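You operate a simulated robot arm through the tools that you are given. There is no shell and no other tool.

You run a simulated robot arm. Do the job below in one go: nothing can be reset, and whatever is moved stays where it is left.

Task
Count the teal notes, then band them in green and put them back.
Fine: at counter 24; one band; the dial ends at green; the note counter and the banding machine stay on.
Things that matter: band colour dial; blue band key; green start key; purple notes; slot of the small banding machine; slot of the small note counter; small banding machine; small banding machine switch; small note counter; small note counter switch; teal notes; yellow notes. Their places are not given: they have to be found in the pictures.

It is judged by the outcome, as a careful person would: the job done as asked, and still so three seconds after it is handed in. It fails if anything else is knocked over, pushed out of place, dropped, spilled or broken.

Robot
A 6-joint arm with a fingered hand, fixed in place. Base frame: the origin is on the floor under the middle of its stand, x ahead of it, y to its left, z up. Lengths are in mm, angles in degrees, forces in N, time in s.
With the tool pointing down near the work surface it reaches from about 180 to 900 mm from the base axis. Its first joint turns from -166.0 to 166.0 degrees. Payload 5 kg.
The TCP is the grasp point between the finger pads, 37 mm short of the fingertips. In the tool frame z runs along the fingers and y along their closing line. The gripper opens to 124 mm; its body begins 43 mm behind the TCP. The gripper is a hand of 3 fingers: y runs from the thumb to the fingers, the wrist lies at [-21, -125, -215] in the tool frame, and closing takes about 1.5 s.
Orientation is that of the tool frame in the base frame, as a unit quaternion [x, y, z, w]. With the fingers straight down and the wrist toward the robot, the tool's x, y and z point along [0, 1, 0], [1, 0, 0] and [0, 0, -1] of the base frame.

Tools
- The arm moves only by the tool nudge_tool. Its argument "targets" is a list of rows, each a list of 7 numbers: the turn, a rotation vector about the tool's x, y, z in degrees, then the shift along the tool's x, y, z in mm, then the finger opening in mm, from 0 to 124. In form: [[ax, ay, az, dx, dy, dz, gripper], ...]. A call has 1 to 20 rows; each row is the pose to reach, as a shift and turn from the pose commanded when the call began, along the tool's axes at that moment. Each row takes 0.2 s and may step no farther than 50 mm and 8.6 degrees from the row before; otherwise, or with a gripper value out of range, the whole call is refused. Where a pose cannot be reached the arm comes as near as it can. A force on the tool above 60 N (or 10 N above the force at the start of the call, whichever is more), or a blocked arm, ends the call early, and 0.2 s more pass. The fingers move at their own pace (about 72 mm/s each) and stop on an object; they squeeze with about 27 N. The grip force told is the motor's: it shows also when the fingers shut on nothing. Time passes only in rows, and 0.2 s behind the last, so rows that repeat a pose let the fingers close. It gives the time, the measured TCP pose, the force on the tool (base axes), the opening and the grip force at its end, in the units of the frame above (readings bear some noise), with the torque about the TCP (base axes, N m) and any sound that the robot's microphone picked up.
- Cameras (640 x 400 px; columns grow to the right, rows downward): "scene" is fixed at [400.3, 499.6, 1555]; the picture's right is [-0.66, -0.75, 0.00], its down [-0.50, 0.44, -0.74] and it looks along [0.56, -0.49, -0.67] (base axes); focal length 330 px, centre (320, 200). "wrist" rides on the gripper at [72, -104, -154] in the tool frame; the picture's right is [-0.83, 0.26, -0.49], its down [-0.51, -0.72, 0.47] and it looks along [-0.23, 0.64, 0.73] (tool axes); focal length 243 px, centre (320, 200).
- snapshot(camera): a new picture of that camera. It takes no simulated time.
- hand_shape(shape): the hand has 3 fingers and takes this shape, open, in about a second: jaw (thumb against the fingers, like two jaws); tri (thumb and two fingers); tip (a fingertip pinch); poke (one finger out to press); point (the index stretched); flat (the hand flat); cup (the hand cupped); fist (a fist). The gripper value then closes the fingers along that shape, each until it touches; the sizes above hold for jaw. It gives what a move gives, with no picture.
- point_at(camera, pixels): for up to 12 pixels [column, row] of the newest picture of that camera ("zoom" is the newest enlarged one), the place [x, y, z] in the base frame of the surface seen there, good to about 2 mm. It takes no simulated time.
- zoom(camera, box): a new picture of the part [left, top, right, bottom] of that camera's present view, enlarged. It takes no simulated time.
- finish_job(): hands the job in; it is judged then, once.

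Open the gripper and draw the arm clear of the work before you hand the job in, unless the task says otherwise.

The tools are called as a command line: name --pt "numbers of a row" for each row, then --argument value for the rest, lists and objects as JSON in quotes. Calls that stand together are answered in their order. nudge_tool: Moves the arm, as the interface text tells. Its arguments: {"type":"object","properties":{"targets":{"type":"array","items":{"type":"array","items":{"type":"number"}}}},"required":["targets"]} The other tools are called the same way: hand_shape (shape) gives the hand a shape; snapshot (camera) takes a picture; point_at (camera, pixels) gives the place of the surface under pixels of a picture; zoom (camera, box) takes an enlarged picture of a part of a camera's view; finish_job () hands the job in.

At the start:

```text
time_s: 0.0
tcp_pos: [743.4, 21.7, 1204.0]
tcp_rot: [0.707, 0.707, 0.0, 0.0]
contact_force: [0.2, -0.1, -0.5]
torque: [0.01, -0.01, -0.01]
width: 123.7
grip_force: 0.1
shape: jaw
```

scene: 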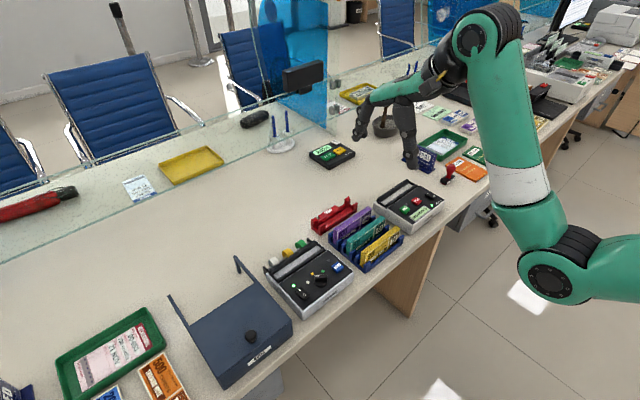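
wrist: 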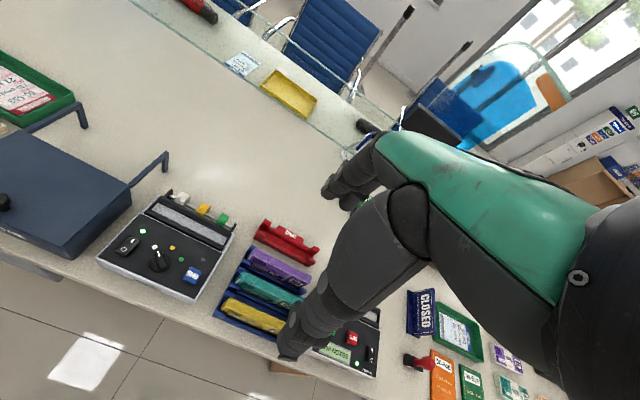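

The scene shows the banding machine near (308,278), the notes rack near (365,238) and the note counter near (408,205). I'll zoom in on these for detail.

zoom --camera "scene" --box '[240, 160, 460, 320]'

zoom --camera "wrist" --box '[80, 180, 400, 380]'

```text
2.50 times, centred on (350, 240) of scene
```

zoom: 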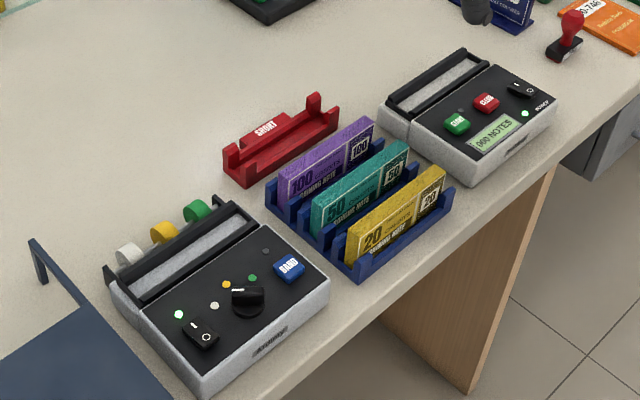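

```text
2.00 times, centred on (240, 280) of wrist
```

zoom: 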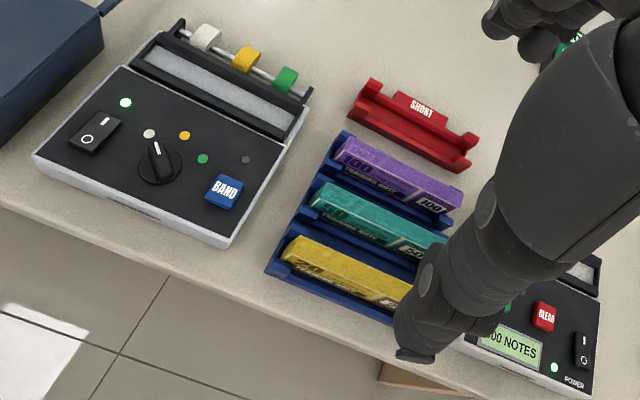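

Both machines show green LEDs, the counter reads "000 NOTES", and the dial points toward the white dot. I'll zoom closer and measure each item.

zoom --camera "scene" --box '[365, 170, 455, 240]'

point_at --camera "zoom" --pixels '[[100, 180], [300, 100], [320, 200], [200, 100], [400, 250], [500, 200]]'

```text
5.71 times, centred on (410, 205) of scene
```

zoom: 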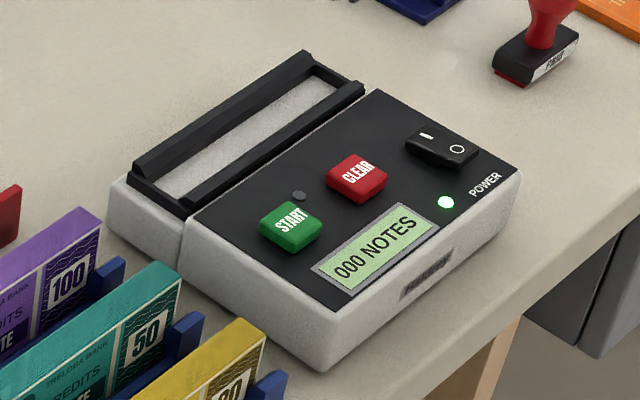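

```text
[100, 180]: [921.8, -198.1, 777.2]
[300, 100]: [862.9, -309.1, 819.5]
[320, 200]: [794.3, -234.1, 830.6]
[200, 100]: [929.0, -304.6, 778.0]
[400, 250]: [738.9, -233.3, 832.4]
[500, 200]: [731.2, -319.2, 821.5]
```

The counter is clear in this view, with its slot tray running from (150,180) to (340,75). I'll measure the key, the slot corners and the tray floor.

point_at --camera "zoom" --pixels '[[290, 220], [137, 165], [305, 55], [360, 88], [185, 205], [165, 190], [325, 82], [245, 135], [200, 212], [375, 95], [357, 170], [445, 145]]'

zoom --camera "scene" --box '[315, 190, 415, 275]'

point_at --camera "zoom" --pixels '[[200, 200], [320, 200], [400, 300], [300, 100], [150, 150], [100, 100], [450, 150], [500, 100]]'

```text
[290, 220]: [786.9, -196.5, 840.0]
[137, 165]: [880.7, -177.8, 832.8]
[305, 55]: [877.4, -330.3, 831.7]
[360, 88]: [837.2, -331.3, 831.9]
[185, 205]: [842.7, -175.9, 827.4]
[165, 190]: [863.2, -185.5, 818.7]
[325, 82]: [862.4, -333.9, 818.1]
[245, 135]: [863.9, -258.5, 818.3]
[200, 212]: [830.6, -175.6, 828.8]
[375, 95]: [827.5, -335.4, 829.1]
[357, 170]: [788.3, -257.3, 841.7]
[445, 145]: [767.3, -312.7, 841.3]
```

```text
4.71 times, centred on (365, 232) of scene
```

zoom: 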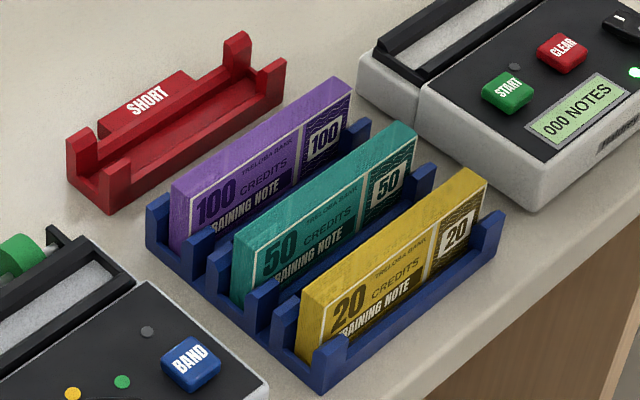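

```text
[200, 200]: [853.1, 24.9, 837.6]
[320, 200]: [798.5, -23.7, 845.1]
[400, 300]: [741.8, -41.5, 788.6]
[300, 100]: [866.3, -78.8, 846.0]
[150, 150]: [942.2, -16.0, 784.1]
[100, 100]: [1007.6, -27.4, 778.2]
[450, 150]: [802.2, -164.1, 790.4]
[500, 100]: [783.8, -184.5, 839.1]
```

The notes stand on their long edges along y in the rack, with tops near z 845. I'll measure the corners of the teal bundle and the rack.

point_at --camera "zoom" --pixels '[[236, 237], [410, 126], [240, 242], [248, 240], [416, 134], [325, 180], [330, 184], [234, 292], [345, 80], [175, 187], [480, 175], [302, 297]]'

zoom --camera "scene" --box '[255, 225, 365, 320]'

point_at --camera "zoom" --pixels '[[200, 200], [320, 200], [400, 300], [300, 100], [150, 150], [100, 100], [450, 150], [500, 100]]'

```text
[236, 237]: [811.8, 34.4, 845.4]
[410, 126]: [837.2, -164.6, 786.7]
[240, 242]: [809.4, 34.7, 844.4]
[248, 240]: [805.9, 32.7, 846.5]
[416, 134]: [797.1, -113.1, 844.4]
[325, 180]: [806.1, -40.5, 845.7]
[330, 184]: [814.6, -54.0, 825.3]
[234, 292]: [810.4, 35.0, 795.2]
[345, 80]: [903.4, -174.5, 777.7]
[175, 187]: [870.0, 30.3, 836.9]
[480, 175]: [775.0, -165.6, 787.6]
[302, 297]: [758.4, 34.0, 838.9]
```

```text
4.21 times, centred on (310, 272) of scene
```

zoom: 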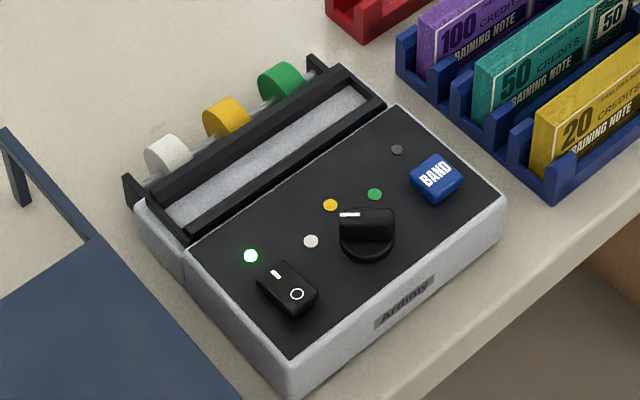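

```text
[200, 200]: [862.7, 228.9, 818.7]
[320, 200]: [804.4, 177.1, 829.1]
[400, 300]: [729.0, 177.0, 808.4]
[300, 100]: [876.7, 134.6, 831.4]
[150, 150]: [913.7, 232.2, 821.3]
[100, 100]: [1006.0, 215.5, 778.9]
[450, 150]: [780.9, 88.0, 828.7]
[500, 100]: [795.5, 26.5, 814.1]
```

The banding machine's dial is at zoom (367,232), with white, yellow and green dots at (311,241), (330,205) and (375,194). I'll zoom right in on the dial and measure the rest of the machine.

point_at --camera "zoom" --pixels '[[311, 241], [330, 205], [375, 194], [343, 215], [360, 215], [392, 212], [392, 232], [345, 238], [437, 175], [397, 149], [367, 255], [286, 285]]'

zoom --camera "scene" --box '[295, 255, 345, 290]'

zoom --camera "wrist" --box '[130, 220, 220, 290]'

```text
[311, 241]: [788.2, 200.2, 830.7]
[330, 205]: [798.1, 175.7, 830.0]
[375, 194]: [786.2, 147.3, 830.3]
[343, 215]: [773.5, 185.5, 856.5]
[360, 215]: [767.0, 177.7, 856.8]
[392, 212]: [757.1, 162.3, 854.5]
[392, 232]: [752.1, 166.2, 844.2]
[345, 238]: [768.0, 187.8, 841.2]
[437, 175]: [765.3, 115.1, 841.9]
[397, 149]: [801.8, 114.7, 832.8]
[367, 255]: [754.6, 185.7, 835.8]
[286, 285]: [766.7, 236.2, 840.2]
```

```text
11.43 times, centred on (320, 272) of scene
```

zoom: 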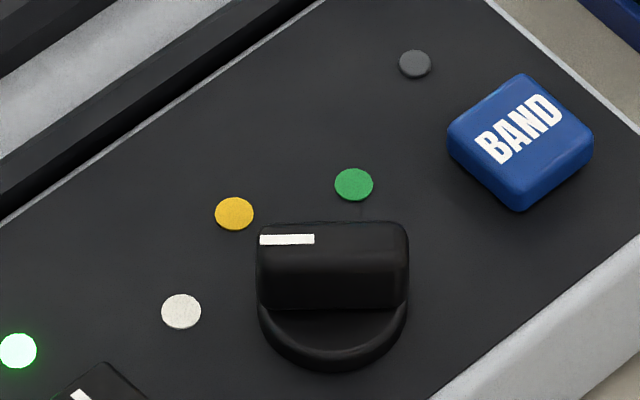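

```text
5.71 times, centred on (175, 255) of wrist
```

zoom: 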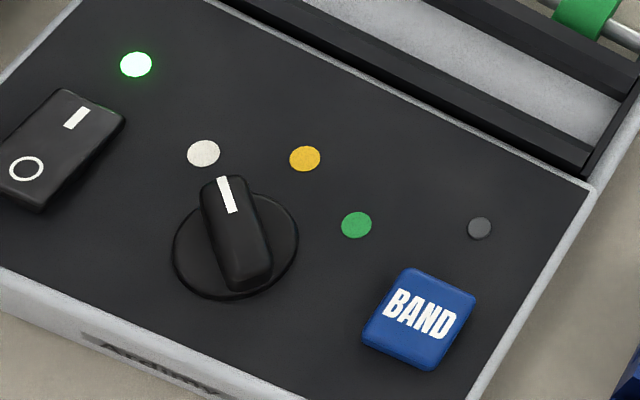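

White is at (788,200), yellow at (798,176) and green at (786,147), so the dial centre is about (762,174) and the pointer is on white. Next I'll look closely at the counter slot, the bander slot and the rack gaps.

zoom --camera "scene" --box '[380, 174, 432, 210]'

point_at --camera "zoom" --pixels '[[60, 195], [110, 225], [320, 70], [400, 90], [200, 150], [300, 130], [50, 270], [20, 330], [400, 30], [450, 60]]'

zoom --camera "scene" --box '[260, 230, 330, 285]'

point_at --camera "zoom" --pixels '[[60, 195], [110, 225], [320, 70], [400, 90], [200, 150], [300, 130], [50, 270], [20, 330], [400, 30], [450, 60]]'

```text
11.11 times, centred on (406, 192) of scene
```

zoom: 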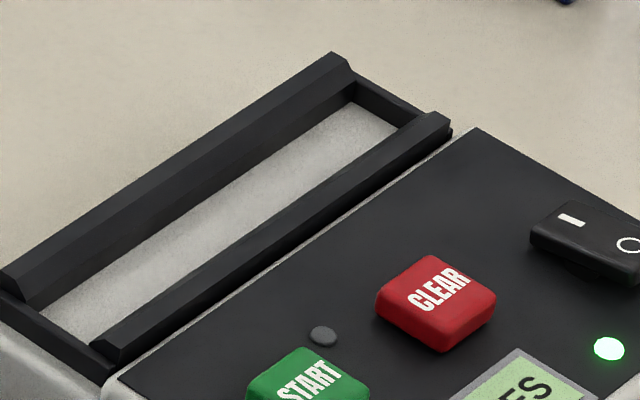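

```text
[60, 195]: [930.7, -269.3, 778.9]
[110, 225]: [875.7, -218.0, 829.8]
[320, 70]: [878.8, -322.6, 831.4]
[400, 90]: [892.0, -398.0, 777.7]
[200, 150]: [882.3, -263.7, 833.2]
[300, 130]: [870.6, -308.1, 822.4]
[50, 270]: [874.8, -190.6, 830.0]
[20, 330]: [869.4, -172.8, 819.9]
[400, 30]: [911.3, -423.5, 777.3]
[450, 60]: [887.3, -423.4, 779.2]
```

```text
7.27 times, centred on (295, 258) of scene
```

zoom: 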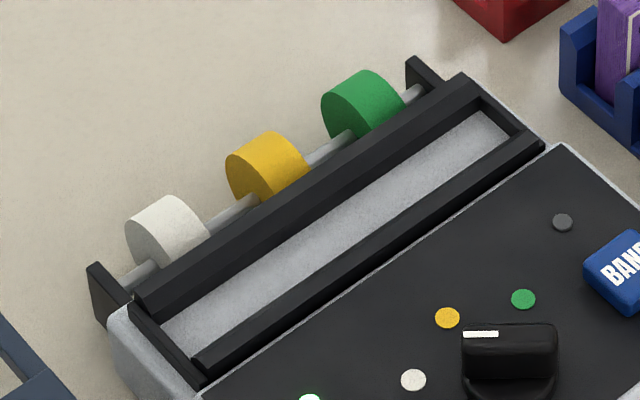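

```text
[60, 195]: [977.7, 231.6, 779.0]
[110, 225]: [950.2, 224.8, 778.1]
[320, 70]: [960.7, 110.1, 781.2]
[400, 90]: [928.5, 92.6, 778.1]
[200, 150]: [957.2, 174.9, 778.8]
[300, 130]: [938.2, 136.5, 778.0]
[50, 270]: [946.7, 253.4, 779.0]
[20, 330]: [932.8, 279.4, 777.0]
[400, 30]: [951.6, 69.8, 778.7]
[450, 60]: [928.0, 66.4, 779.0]
```

The slots are troughs with chamfered long rails and low end walls. I'll measure cross-sections of the bander slot in this zoom, then the counter's.

point_at --camera "zoom" --pixels '[[165, 335], [195, 380], [200, 365], [500, 110], [520, 128], [540, 145], [465, 80], [320, 185], [330, 205], [340, 225], [350, 245], [360, 268]]'

zoom --camera "scene" --box '[380, 174, 432, 210]'

point_at --camera "zoom" --pixels '[[30, 320], [55, 340], [85, 362], [115, 360], [350, 100], [385, 130], [440, 135], [210, 170], [225, 190], [235, 210], [250, 240], [262, 262]]'

```text
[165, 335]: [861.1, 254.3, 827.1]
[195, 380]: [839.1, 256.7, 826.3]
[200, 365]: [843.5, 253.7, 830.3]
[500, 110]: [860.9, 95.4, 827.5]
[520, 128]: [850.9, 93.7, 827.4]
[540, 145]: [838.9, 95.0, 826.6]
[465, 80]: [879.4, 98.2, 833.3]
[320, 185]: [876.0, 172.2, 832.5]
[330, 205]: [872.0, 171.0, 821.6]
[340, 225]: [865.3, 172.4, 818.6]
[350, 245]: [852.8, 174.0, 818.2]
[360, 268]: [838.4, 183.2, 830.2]
```

```text
11.11 times, centred on (406, 192) of scene
```

zoom: 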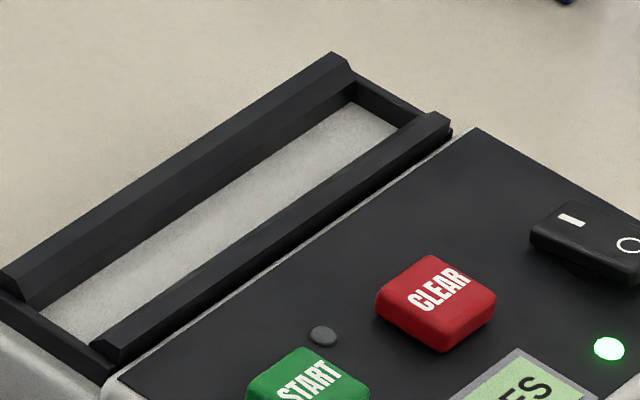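

```text
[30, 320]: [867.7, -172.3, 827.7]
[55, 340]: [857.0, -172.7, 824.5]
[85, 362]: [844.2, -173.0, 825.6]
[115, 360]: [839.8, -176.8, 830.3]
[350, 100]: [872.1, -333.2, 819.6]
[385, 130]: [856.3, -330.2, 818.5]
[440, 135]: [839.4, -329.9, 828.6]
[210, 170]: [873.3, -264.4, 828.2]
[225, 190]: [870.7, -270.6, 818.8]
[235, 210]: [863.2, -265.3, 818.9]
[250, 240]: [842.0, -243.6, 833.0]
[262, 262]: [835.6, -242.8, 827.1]
```

The slots centre near x=860, with y=175 for the bander and y=-255 for the counter, and the floor is at z≈818. Now I'll look at the hand itself and at the bundle thickness and rack geometry.

zoom --camera "scene" --box '[340, 60, 480, 180]'

zoom --camera "scene" --box '[325, 225, 375, 265]'

point_at --camera "zoom" --pixels '[[100, 140], [115, 215], [250, 190], [300, 160], [320, 190], [300, 210], [340, 200], [400, 150], [420, 170], [200, 250], [230, 280], [400, 220]]'

```text
3.33 times, centred on (410, 120) of scene
```

zoom: 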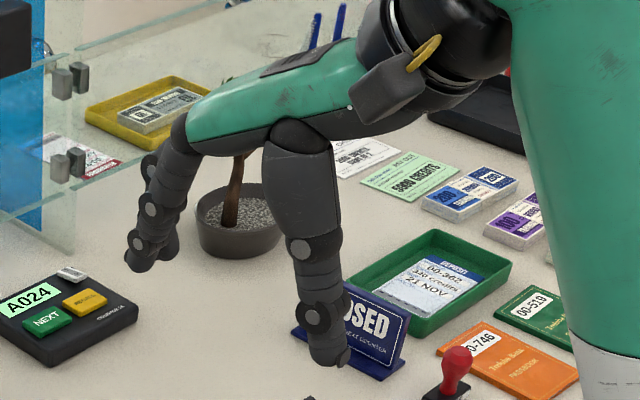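

```text
10.00 times, centred on (350, 245) of scene
```

zoom: 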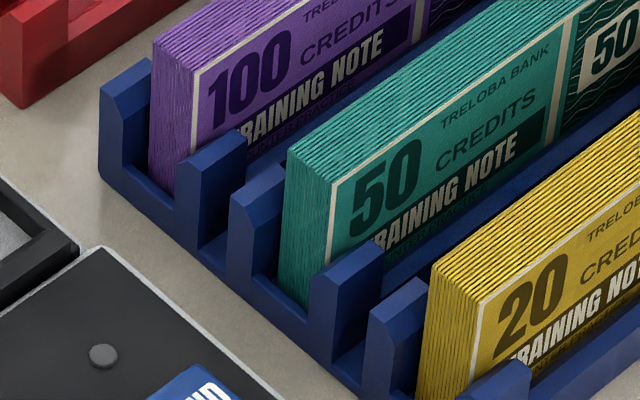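

```text
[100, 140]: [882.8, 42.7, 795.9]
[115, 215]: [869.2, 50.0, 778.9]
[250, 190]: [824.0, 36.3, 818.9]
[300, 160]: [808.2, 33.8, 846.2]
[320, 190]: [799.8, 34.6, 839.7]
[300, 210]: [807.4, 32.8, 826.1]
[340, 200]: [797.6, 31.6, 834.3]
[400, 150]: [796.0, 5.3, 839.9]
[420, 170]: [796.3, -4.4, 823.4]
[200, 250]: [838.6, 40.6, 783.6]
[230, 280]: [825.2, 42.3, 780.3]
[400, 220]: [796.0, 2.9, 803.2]
```

Teal spans x≈796–812 and y≈-113 to 35, with its top at z≈846, and the fingers look about 25 mm thick. I'll measure the bander's rolls and rail ends, since the fingers will come near them.

zoom --camera "scene" --box '[260, 230, 330, 285]'

point_at --camera "zoom" --pixels '[[245, 140], [275, 145], [285, 165], [300, 170], [260, 185], [345, 80], [375, 85], [380, 115], [415, 70], [95, 275], [150, 205], [180, 225]]'

zoom --camera "scene" --box '[320, 210, 410, 280]'

point_at --camera "zoom" --pixels '[[220, 180], [240, 200], [290, 130], [150, 215], [215, 270], [245, 265], [260, 300], [520, 150], [490, 170], [350, 250], [380, 230], [560, 180]]'

```text
7.27 times, centred on (295, 258) of scene
```

zoom: 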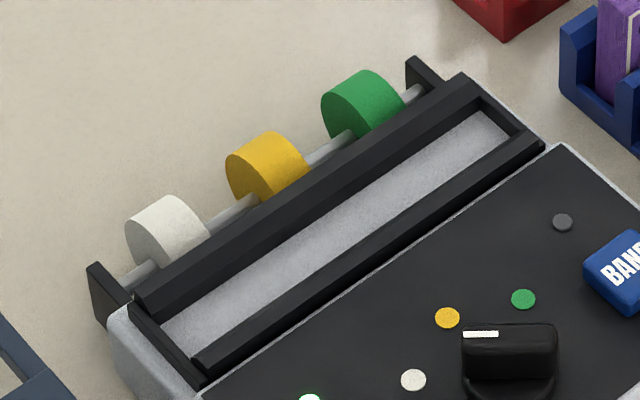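

```text
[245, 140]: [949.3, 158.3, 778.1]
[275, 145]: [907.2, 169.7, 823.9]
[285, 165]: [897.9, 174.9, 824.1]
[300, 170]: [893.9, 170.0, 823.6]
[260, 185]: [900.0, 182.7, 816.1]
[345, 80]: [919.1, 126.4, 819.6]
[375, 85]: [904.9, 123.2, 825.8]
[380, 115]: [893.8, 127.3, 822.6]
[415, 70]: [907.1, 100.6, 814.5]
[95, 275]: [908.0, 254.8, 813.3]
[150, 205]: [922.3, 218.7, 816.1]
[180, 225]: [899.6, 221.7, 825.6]
```

```text
5.71 times, centred on (365, 245) of scene
```

zoom: 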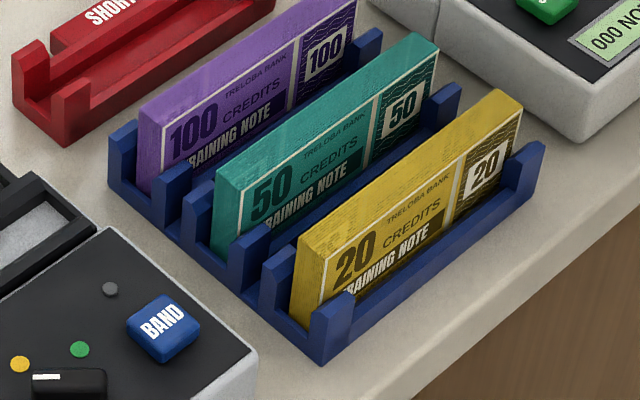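

```text
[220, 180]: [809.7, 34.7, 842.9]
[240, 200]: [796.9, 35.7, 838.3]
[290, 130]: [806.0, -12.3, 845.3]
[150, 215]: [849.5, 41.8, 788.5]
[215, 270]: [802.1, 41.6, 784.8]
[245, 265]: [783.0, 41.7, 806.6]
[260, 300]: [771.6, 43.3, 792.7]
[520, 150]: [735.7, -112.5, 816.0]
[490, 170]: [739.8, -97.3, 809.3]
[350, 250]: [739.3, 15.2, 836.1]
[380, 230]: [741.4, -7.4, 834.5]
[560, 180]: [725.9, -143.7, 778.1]
```

The rolls top out at z≈826, below the slot rails, so the fingers will clear them. I'll partly close the fingers in place, high above the desk, to see how thick the hand is at a narrow opening.

nudge_tool --pt "0 0 0 0 0 0 80" --pt "0 0 0 0 0 0 36" --pt "0 0 0 0 0 0 36" --pt "0 0 0 0 0 0 36" --pt "0 0 0 0 0 0 36" --pt "0 0 0 0 0 0 36"

zoom --camera "scene" --box '[340, 60, 480, 180]'

snapshot --camera "wrist"

```text
time_s: 1.4
tcp_pos: [745.0, 20.9, 1203.9]
tcp_rot: [0.707, 0.707, 0.0, 0.001]
contact_force: [-1.8, -0.4, 0.8]
torque: [-0.02, -0.05, -0.02]
width: 36.4
grip_force: 0.1
shape: jaw
```

```text
3.33 times, centred on (410, 120) of scene
```

zoom: 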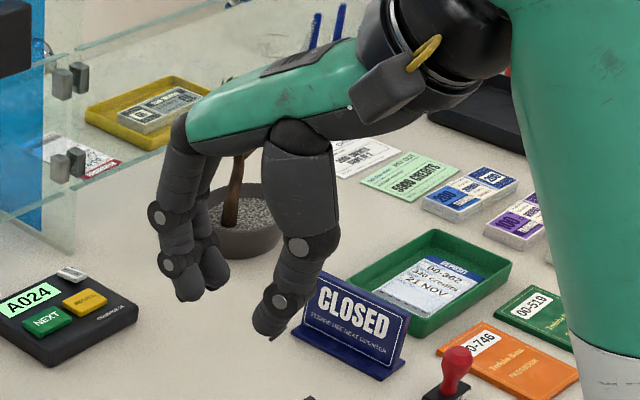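

```text
taken
```

wrist: 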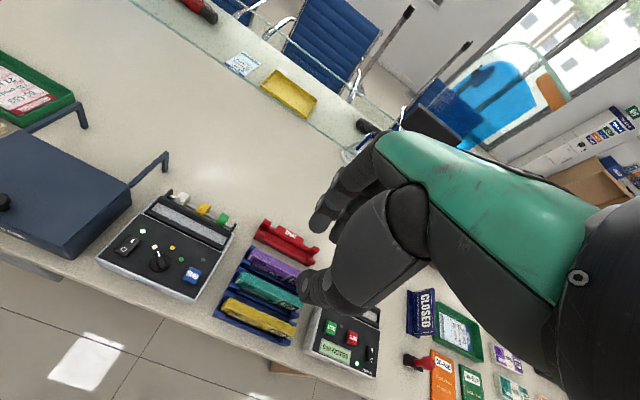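

At width 36 the two fingers' tips sit near (190,297) and (215,285), and the thumb tip is near (268,335). I'll measure points on them to find the tip geometry relative to the TCP.

point_at --camera "zoom" --pixels '[[190, 295], [185, 280], [170, 262], [215, 280], [208, 260], [200, 285], [160, 215], [268, 330], [258, 320], [285, 300], [300, 245], [318, 280]]'

zoom --camera "scene" --box '[365, 100, 420, 170]'

```text
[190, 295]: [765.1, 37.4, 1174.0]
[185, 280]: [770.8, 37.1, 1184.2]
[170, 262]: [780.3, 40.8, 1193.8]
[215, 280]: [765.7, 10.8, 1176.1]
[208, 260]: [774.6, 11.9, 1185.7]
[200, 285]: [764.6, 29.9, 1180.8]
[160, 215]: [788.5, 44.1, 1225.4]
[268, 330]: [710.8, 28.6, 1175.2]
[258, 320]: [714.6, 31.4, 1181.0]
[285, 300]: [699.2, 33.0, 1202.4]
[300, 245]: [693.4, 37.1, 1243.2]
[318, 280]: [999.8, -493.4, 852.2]
```

```text
5.71 times, centred on (392, 135) of scene
```

zoom: 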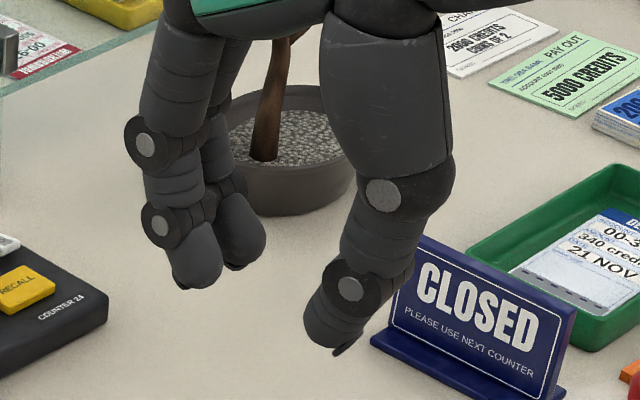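

The fingers are roughly 22–25 mm thick, so at about 26–28 mm opening they should fit in the 38–41 mm gaps beside the teal notes. I'll move to about 105 mm above the teal bundle centre (804,-39) with a narrow opening.

nudge_tool --pt "0 0 0 -8 8 32 30" --pt "0 0 0 -15 15 64 30" --pt "0 0 0 -23 22 96 30" --pt "0 0 0 -30 30 128 30" --pt "0 0 0 -38 37 160 30" --pt "0 0 0 -45 45 190 30" --pt "0 0 0 -53 52 222 30" --pt "0 0 0 -60 59 250 30" --pt "0 0 0 -60 59 250 30"

snapshot --camera "scene"

snapshot --camera "wrist"

```text
time_s: 3.4
tcp_pos: [803.2, -39.4, 952.5]
tcp_rot: [0.707, 0.707, 0.0, 0.0]
contact_force: [-0.1, 0.4, 0.4]
torque: [-0.02, -0.01, 0.03]
width: 30.2
grip_force: 0.0
shape: jaw
```

```text
taken
```

scene: 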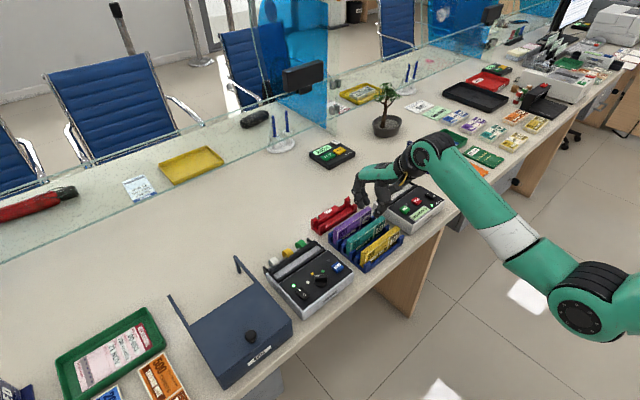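

```text
taken
```

wrist: 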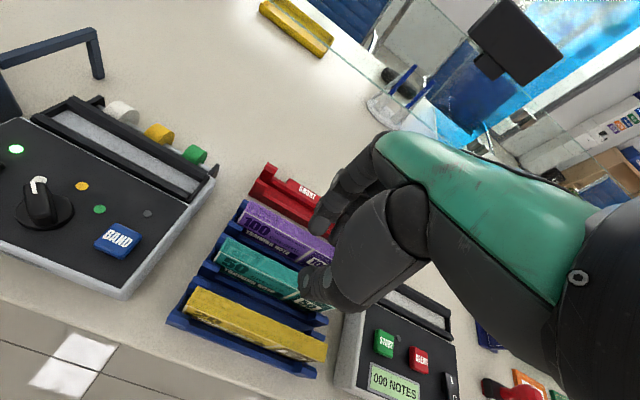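

The TCP is over the rack at (803,-39,952). I'll zoom in to re-measure the teal, purple and yellow faces more accurately from the wrist camera.

zoom --camera "wrist" --box '[160, 180, 360, 380]'

zoom --camera "scene" --box '[310, 150, 430, 280]'

```text
2.00 times, centred on (260, 280) of wrist
```

zoom: 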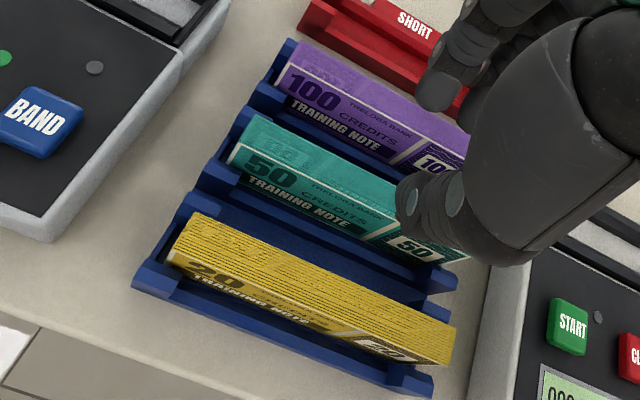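

```text
3.08 times, centred on (370, 215) of scene
```

zoom: 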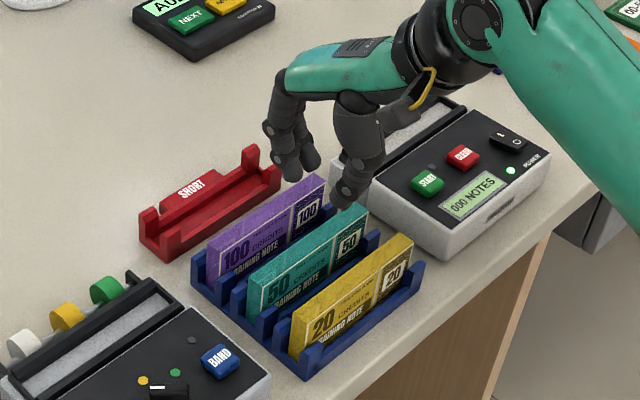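

I'll pick points on the bundle edges in the wrist picture.

point_at --camera "wrist" --pixels '[[320, 258], [320, 264], [319, 269], [318, 274], [280, 241], [279, 254], [336, 237], [335, 244], [322, 316], [300, 305], [260, 289], [258, 300]]'

zoom --camera "wrist" --box '[260, 220, 360, 320]'

point_at --camera "zoom" --pixels '[[200, 60], [200, 80], [200, 100], [200, 120], [200, 140], [200, 160], [200, 180], [200, 200], [200, 220], [200, 240], [200, 300], [200, 340]]'

```text
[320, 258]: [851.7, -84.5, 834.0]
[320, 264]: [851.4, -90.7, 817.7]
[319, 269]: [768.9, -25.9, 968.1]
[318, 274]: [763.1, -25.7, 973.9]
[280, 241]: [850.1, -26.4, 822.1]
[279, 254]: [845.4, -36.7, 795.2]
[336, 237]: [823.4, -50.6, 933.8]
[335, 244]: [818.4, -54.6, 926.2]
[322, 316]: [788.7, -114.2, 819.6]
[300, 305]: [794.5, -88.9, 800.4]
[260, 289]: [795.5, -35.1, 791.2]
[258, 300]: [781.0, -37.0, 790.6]
```

```text
4.00 times, centred on (310, 270) of wrist
```

zoom: 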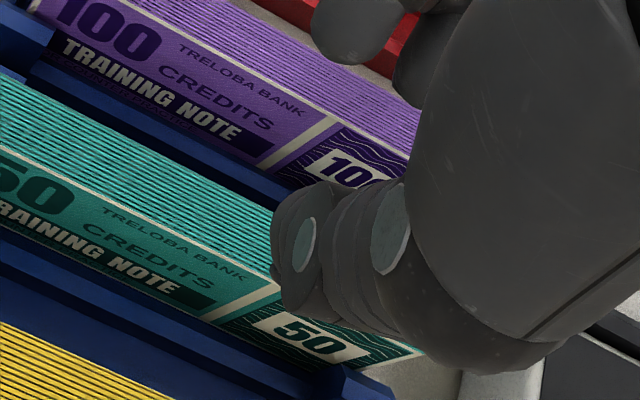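

```text
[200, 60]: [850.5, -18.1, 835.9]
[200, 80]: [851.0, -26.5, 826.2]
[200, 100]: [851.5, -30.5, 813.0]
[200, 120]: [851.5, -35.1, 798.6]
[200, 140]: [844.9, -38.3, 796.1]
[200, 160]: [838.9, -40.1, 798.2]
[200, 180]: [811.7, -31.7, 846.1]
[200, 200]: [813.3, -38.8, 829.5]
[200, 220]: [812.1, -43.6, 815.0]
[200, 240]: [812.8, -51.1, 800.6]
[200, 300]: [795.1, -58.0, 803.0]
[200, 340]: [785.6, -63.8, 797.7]
```

The points in the middle of the teal bundle look odd, reading through to x≈812, while the ends read normally. I'll probe along its length in the scene view to understand this before gripping.

zoom --camera "scene" --box '[325, 205, 405, 255]'

point_at --camera "zoom" --pixels '[[110, 240], [150, 215], [190, 188], [220, 168], [250, 148], [280, 128], [310, 108], [340, 88], [200, 230], [240, 200], [280, 175], [320, 150]]'

```text
8.00 times, centred on (365, 230) of scene
```

zoom: 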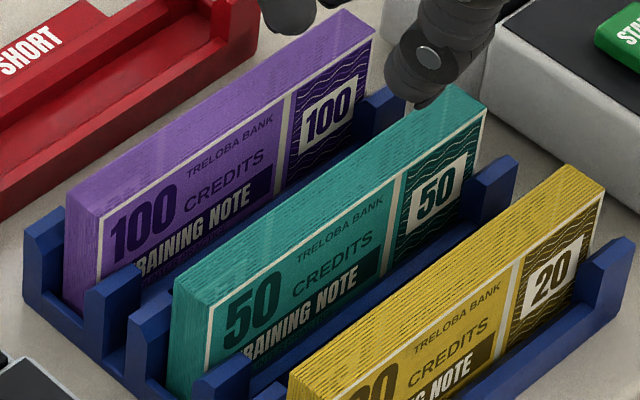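

```text
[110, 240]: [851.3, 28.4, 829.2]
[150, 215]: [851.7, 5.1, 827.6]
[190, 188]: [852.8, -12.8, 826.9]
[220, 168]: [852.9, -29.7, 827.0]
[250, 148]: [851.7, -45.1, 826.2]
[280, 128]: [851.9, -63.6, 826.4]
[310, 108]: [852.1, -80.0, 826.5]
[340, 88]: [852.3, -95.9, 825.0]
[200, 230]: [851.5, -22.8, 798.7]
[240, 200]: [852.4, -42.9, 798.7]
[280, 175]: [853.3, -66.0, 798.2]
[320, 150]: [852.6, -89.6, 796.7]
```

Those points landed on the purple face, which is flat at x≈852. Now the same for teal and yellow.

point_at --camera "zoom" --pixels '[[200, 268], [240, 240], [300, 200], [350, 165], [400, 132], [440, 106], [260, 290], [320, 250], [380, 215], [470, 230], [420, 270], [520, 220]]'

point_at --camera "scene" --pixels '[[355, 238], [360, 234], [365, 231], [370, 227], [375, 224]]'

```text
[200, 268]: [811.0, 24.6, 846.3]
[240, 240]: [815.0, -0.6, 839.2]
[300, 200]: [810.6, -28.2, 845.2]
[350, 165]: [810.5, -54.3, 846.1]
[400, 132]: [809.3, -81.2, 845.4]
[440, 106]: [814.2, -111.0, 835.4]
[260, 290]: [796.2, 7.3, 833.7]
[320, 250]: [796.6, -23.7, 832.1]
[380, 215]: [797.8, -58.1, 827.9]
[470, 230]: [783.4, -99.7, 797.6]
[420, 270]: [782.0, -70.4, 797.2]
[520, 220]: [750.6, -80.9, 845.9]
```

```text
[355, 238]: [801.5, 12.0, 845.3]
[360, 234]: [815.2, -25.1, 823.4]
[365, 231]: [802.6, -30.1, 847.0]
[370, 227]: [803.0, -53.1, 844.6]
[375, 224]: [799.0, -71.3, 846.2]
```

Teal spans x 796–813, purple's face is at 852, yellow's back is at about 758, and the rack floor between them is at z≈797. I'll zoom on the fingers at width 30 to check their outer extents.

zoom --camera "scene" --box '[350, 165, 400, 220]'

point_at --camera "zoom" --pixels '[[200, 235], [215, 225], [185, 215], [250, 215], [270, 195], [160, 190], [350, 285], [365, 290], [345, 265], [390, 260], [375, 240], [410, 220]]'

```text
7.27 times, centred on (375, 192) of scene
```

zoom: 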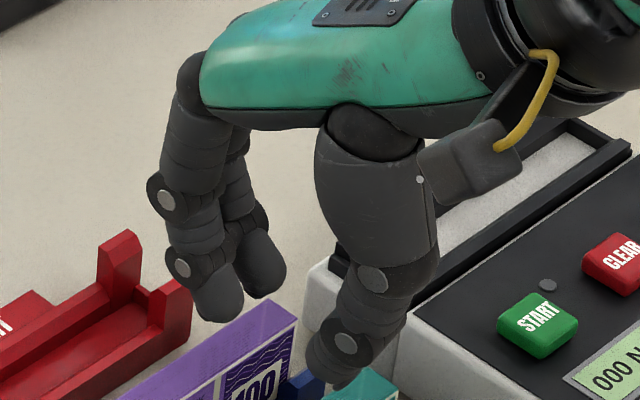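

```text
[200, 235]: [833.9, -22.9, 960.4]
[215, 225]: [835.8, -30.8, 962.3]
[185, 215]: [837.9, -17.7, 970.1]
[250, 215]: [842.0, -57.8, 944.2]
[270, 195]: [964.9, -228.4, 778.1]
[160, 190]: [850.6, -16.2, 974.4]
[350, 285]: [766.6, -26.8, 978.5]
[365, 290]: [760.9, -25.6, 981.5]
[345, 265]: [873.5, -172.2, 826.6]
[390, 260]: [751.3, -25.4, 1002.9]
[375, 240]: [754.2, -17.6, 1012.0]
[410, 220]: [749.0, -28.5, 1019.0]
```

I'll measure the distal phalanges specifically.

point_at --camera "zoom" --pixels '[[205, 300], [218, 315], [195, 305], [238, 295], [262, 290], [280, 275], [180, 268], [318, 360], [335, 375], [345, 343], [375, 335], [365, 355]]'

```text
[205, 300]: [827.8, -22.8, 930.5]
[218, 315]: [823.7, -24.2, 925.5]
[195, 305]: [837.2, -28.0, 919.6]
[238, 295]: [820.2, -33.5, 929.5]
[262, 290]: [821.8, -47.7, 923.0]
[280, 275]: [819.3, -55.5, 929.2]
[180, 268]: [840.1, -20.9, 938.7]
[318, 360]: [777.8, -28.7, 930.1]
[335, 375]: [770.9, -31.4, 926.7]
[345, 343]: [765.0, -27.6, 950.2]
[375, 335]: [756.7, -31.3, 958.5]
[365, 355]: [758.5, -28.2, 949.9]
```

At width 30 the finger knuckles reach about ±47 from the TCP, so I'll use width 25 and grip fairly high. I'll descend to z≈868, with tips just above the bundle's upper part, and check alignment.

nudge_tool --pt "0 0 0 0 1 20 25" --pt "0 0 0 0 1 40 25" --pt "0 0 0 0 1 56 25" --pt "0 0 0 0 1 62 25" --pt "0 0 0 0 1 62 25"

zoom --camera "scene" --box '[340, 180, 410, 250]'

zoom --camera "wrist" --box '[240, 160, 400, 320]'

```text
time_s: 4.6
tcp_pos: [803.6, -39.8, 891.4]
tcp_rot: [0.707, 0.707, 0.001, -0.001]
contact_force: [0.0, -0.2, 0.1]
torque: [-0.01, -0.01, -0.01]
width: 25.4
grip_force: 0.0
shape: jaw
```

```text
5.71 times, centred on (375, 215) of scene
```

zoom: 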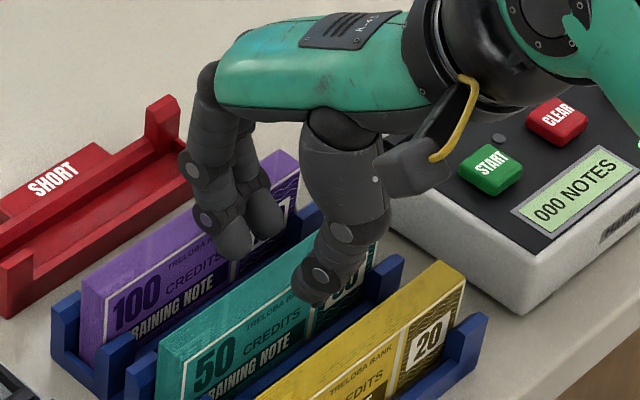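

```text
2.50 times, centred on (320, 240) of wrist
```

zoom: 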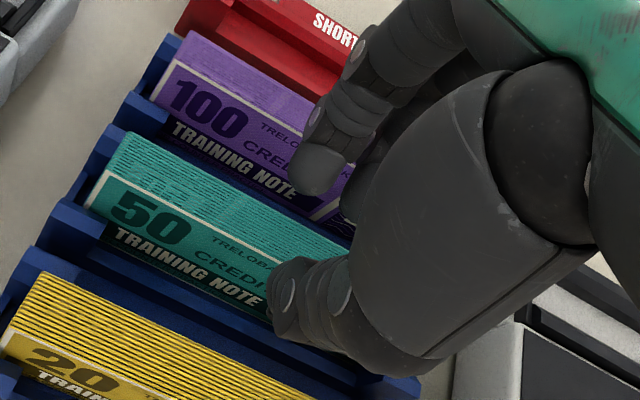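

The hand is at z≈891, with tips just above the bundle tops. I'll measure the finger and thumb surfaces at this opening.

point_at --camera "wrist" --pixels '[[318, 232], [310, 228], [330, 222], [316, 213], [304, 280], [300, 270], [307, 288], [324, 275], [315, 290], [337, 200]]'

point_at --camera "zoom" --pixels '[[318, 190], [300, 180], [330, 150], [310, 120], [280, 300], [290, 270], [275, 320], [300, 330], [320, 340], [335, 350]]'

```text
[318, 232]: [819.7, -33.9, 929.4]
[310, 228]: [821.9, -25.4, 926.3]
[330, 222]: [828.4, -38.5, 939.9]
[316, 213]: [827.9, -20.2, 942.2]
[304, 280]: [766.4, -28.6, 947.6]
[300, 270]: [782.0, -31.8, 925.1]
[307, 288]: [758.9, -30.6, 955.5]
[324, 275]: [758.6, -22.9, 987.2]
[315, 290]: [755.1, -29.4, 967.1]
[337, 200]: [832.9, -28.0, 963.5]
```

```text
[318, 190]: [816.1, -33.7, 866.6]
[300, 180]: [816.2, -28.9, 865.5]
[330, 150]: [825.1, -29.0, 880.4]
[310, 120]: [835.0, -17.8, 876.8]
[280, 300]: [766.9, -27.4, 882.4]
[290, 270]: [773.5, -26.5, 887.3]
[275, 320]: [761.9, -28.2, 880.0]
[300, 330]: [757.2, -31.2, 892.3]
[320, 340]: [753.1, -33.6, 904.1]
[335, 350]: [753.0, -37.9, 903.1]
```

I'll check the yellow bundle's back edge and purple's front edge exactly in the same zoom picture.

point_at --camera "zoom" --pixels '[[60, 284], [100, 300], [150, 322], [200, 345], [250, 368], [120, 140], [160, 155], [200, 190], [230, 215], [110, 170], [150, 190], [120, 195]]'

```text
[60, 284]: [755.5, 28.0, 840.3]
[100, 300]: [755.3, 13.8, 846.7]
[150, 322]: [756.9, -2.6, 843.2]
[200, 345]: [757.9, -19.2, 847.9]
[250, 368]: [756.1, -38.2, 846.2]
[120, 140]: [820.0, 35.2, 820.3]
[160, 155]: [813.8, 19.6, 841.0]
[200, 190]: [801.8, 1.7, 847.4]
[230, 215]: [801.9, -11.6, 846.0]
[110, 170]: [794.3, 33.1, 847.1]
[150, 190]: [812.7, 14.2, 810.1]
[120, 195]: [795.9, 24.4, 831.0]
```

At TCP z≈856 the knuckles stay above or clear of yellow (758) and purple (852). I'll descend 35 mm gently and then close on the teal notes.

nudge_tool --pt "0 0 0 0 1 12 25" --pt "0 0 0 0 1 24 25" --pt "0 0 0 0 1 35 25" --pt "0 0 0 0 1 35 25"

zoom --camera "scene" --box '[340, 180, 410, 250]'

zoom --camera "wrist" --box '[240, 160, 400, 320]'

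```text
time_s: 5.6
tcp_pos: [804.9, -39.1, 857.1]
tcp_rot: [0.707, 0.707, 0.0, -0.001]
contact_force: [-2.1, 0.1, 1.3]
torque: [-0.04, -0.06, -0.03]
width: 24.7
grip_force: 0.1
shape: jaw
```

```text
5.71 times, centred on (375, 215) of scene
```

zoom: 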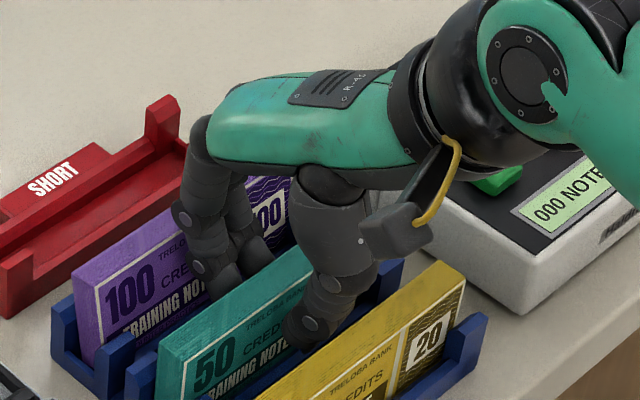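

```text
2.50 times, centred on (320, 240) of wrist
```

zoom: 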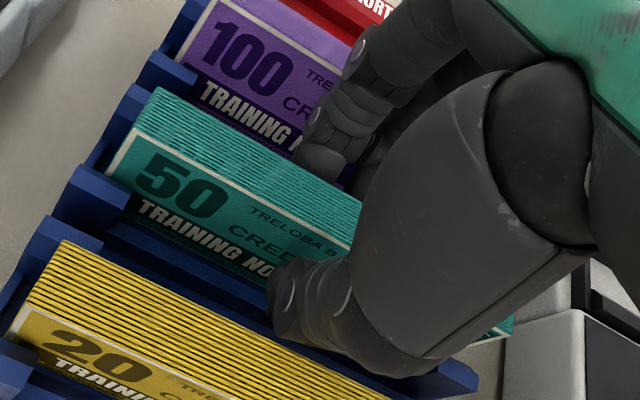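

Comparing pictures, purple's near corner moved slightly, from about (82,283) to (73,272) in the zoom, and there's a -2 N x-force, so a finger is touching purple. I'll measure purple's current position.

zoom --camera "scene" --box '[325, 205, 405, 255]'

point_at --camera "zoom" --pixels '[[110, 220], [150, 195], [110, 240], [150, 215], [120, 290], [80, 195], [160, 145], [200, 268], [240, 310], [150, 170], [75, 200], [260, 290]]'

```text
8.00 times, centred on (365, 230) of scene
```

zoom: 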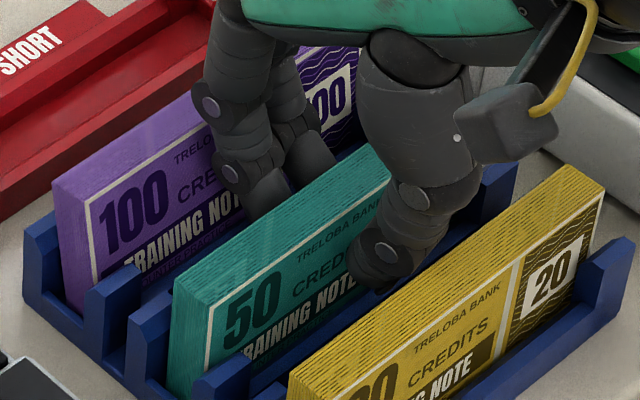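

```text
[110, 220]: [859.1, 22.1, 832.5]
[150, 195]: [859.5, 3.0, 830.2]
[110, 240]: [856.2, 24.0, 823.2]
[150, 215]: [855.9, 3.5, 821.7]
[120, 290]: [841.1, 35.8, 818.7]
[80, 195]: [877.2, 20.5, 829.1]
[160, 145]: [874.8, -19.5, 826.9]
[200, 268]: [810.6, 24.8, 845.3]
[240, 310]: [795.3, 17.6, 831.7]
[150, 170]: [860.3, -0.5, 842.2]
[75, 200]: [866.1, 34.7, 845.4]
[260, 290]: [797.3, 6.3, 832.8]
```

Purple is leaning about 8 mm at its top against the finger knuckles, so this grip is too deep. I'll rise to z≈892 so it can fall back upright, and check it.

nudge_tool --pt "0 0 0 0 -1 -6 24" --pt "0 0 0 0 -2 -14 24" --pt "0 0 0 0 -2 -24 24" --pt "0 0 0 0 -2 -34 24" --pt "0 0 0 0 -2 -34 24" --pt "0 0 0 0 -2 -34 24"

zoom --camera "scene" --box '[325, 205, 405, 255]'

point_at --camera "zoom" --pixels '[[110, 240], [150, 215], [130, 205], [140, 255], [80, 195], [100, 180], [140, 155], [150, 180], [200, 268], [240, 310], [90, 240], [240, 235]]'

```text
time_s: 7.0
tcp_pos: [803.2, -38.0, 891.6]
tcp_rot: [0.707, 0.707, -0.001, 0.001]
contact_force: [-0.7, -0.3, 0.7]
torque: [0.01, -0.01, 0.0]
width: 23.9
grip_force: 0.1
shape: jaw
```

```text
8.00 times, centred on (365, 230) of scene
```

zoom: 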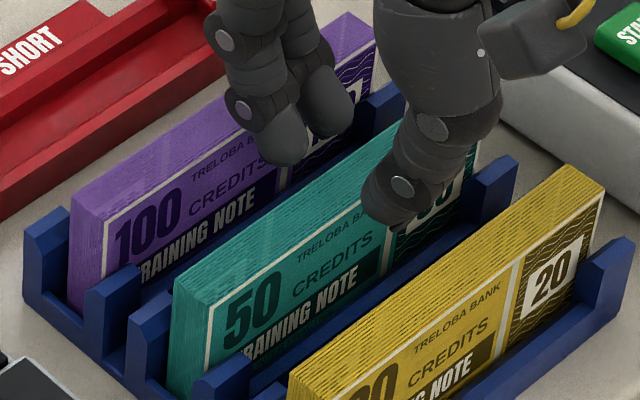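

```text
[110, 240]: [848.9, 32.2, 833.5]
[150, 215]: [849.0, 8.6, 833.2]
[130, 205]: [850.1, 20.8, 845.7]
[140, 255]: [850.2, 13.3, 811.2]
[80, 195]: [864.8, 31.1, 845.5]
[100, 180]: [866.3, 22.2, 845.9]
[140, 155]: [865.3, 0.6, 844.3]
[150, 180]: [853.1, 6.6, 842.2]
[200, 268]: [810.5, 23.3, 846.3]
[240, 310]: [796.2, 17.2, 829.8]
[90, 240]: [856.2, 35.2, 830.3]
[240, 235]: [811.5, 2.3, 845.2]
```

Purple is upright again in its slot, with its face at x≈850 (it was 852). I'll measure the finger's outer profile before choosing a shallower grip depth.

point_at --camera "zoom" --pixels '[[228, 112], [232, 100], [236, 122], [248, 130], [258, 145], [268, 160], [285, 163], [245, 108], [275, 130], [222, 60], [232, 80], [300, 150]]'

```text
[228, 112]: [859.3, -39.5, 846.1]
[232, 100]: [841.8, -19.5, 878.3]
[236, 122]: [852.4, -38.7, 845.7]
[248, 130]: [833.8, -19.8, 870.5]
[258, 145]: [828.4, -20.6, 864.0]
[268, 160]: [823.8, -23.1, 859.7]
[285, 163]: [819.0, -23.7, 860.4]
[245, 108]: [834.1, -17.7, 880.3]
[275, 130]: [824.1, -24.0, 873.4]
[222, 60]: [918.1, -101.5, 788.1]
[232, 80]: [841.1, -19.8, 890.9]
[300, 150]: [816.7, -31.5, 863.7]
```

The distal phalanges slope inward about 45° at this opening, so contact is at the tips and the knuckles stick out. I'll rise to a safe height and see whether the "tip" shape gives a slimmer pinch.

nudge_tool --pt "0 0 0 0 0 -40 24" --pt "0 0 0 0 0 -80 24" --pt "0 0 0 0 0 -120 24" --pt "0 0 0 0 0 -140 24" --pt "0 0 0 0 0 -140 24"

hand_shape --shape "tip"

zoom --camera "scene" --box '[330, 120, 430, 220]'

```text
time_s: 8.2
tcp_pos: [804.6, -38.0, 1032.2]
tcp_rot: [0.707, 0.707, 0.0, 0.0]
contact_force: [0.0, 0.4, 0.3]
torque: [0.03, -0.03, -0.01]
width: 24.3
grip_force: 0.1
shape: jaw
```

```text
time_s: 9.1
tcp_pos: [803.9, -38.4, 1031.3]
tcp_rot: [0.708, 0.707, 0.0, 0.0]
contact_force: [-0.9, 1.3, 0.3]
torque: [-0.01, 0.04, 0.0]
width: 123.7
grip_force: 0.1
shape: tip
```

```text
4.00 times, centred on (380, 170) of scene
```

zoom: 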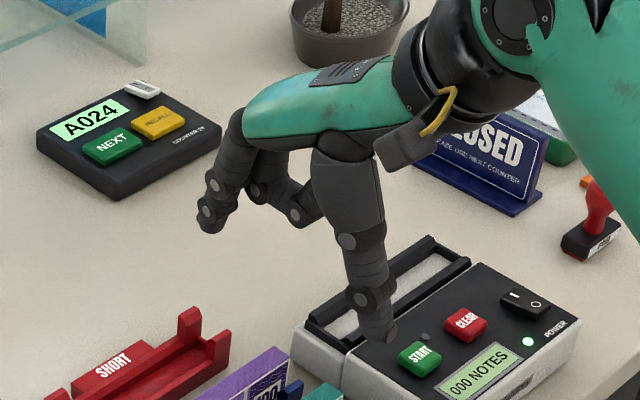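

In "tip" one finger and the thumb extend while the other finger folds. I'll close it to about 24 here in the air and compare its profile.

nudge_tool --pt "0 0 0 0 0 0 24" --pt "0 0 0 0 0 0 24" --pt "0 0 0 0 0 0 24" --pt "0 0 0 0 0 0 24" --pt "0 0 0 0 0 0 24" --pt "0 0 0 0 0 0 24" --pt "0 0 0 0 0 0 24"

zoom --camera "scene" --box '[350, 130, 410, 200]'

zoom --camera "wrist" --box '[240, 120, 400, 320]'

```text
time_s: 10.7
tcp_pos: [803.7, -38.1, 1031.5]
tcp_rot: [0.707, 0.707, 0.0, 0.0]
contact_force: [-0.2, -0.1, 0.0]
torque: [-0.01, 0.03, 0.01]
width: 24.5
grip_force: 0.0
shape: tip
```

```text
5.71 times, centred on (380, 165) of scene
```

zoom: 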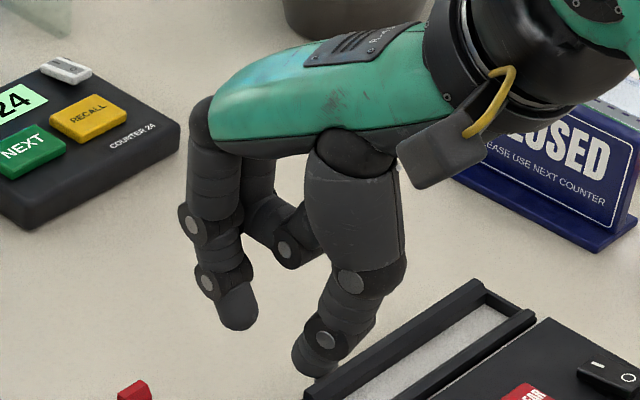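

```text
2.00 times, centred on (320, 220) of wrist
```

zoom: 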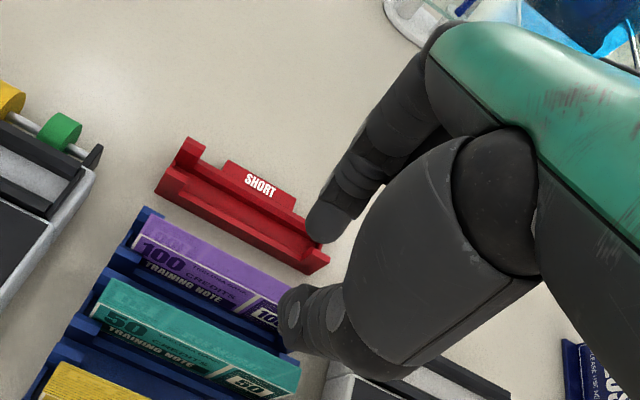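

The tip shape gives a similar distal angle. I'll measure its joint and tip offsets from the TCP (804,-38,1031).

zoom --camera "scene" --box '[360, 160, 395, 200]'

point_at --camera "zoom" --pixels '[[170, 165], [140, 165], [180, 225], [215, 260], [235, 285], [260, 280], [150, 195], [420, 300], [370, 330], [350, 350], [330, 240], [320, 90]]'

```text
10.00 times, centred on (378, 180) of scene
```

zoom: 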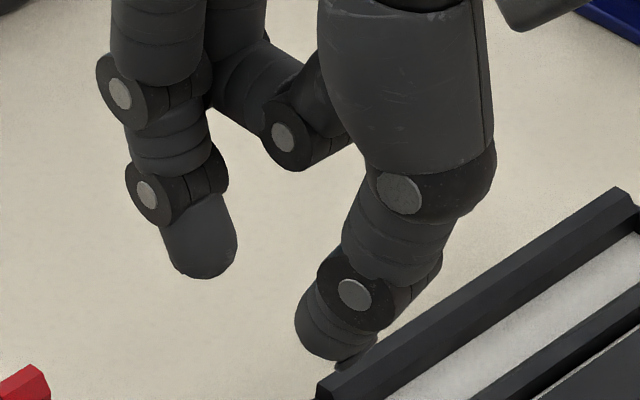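

```text
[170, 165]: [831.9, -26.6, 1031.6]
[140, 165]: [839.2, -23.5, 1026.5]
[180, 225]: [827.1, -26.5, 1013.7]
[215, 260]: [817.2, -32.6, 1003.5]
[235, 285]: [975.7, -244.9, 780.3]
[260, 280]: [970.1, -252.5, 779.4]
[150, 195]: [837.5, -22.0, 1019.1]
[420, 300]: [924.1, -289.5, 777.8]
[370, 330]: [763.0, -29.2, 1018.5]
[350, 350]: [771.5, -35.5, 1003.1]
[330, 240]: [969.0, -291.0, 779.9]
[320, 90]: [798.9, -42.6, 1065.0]
```

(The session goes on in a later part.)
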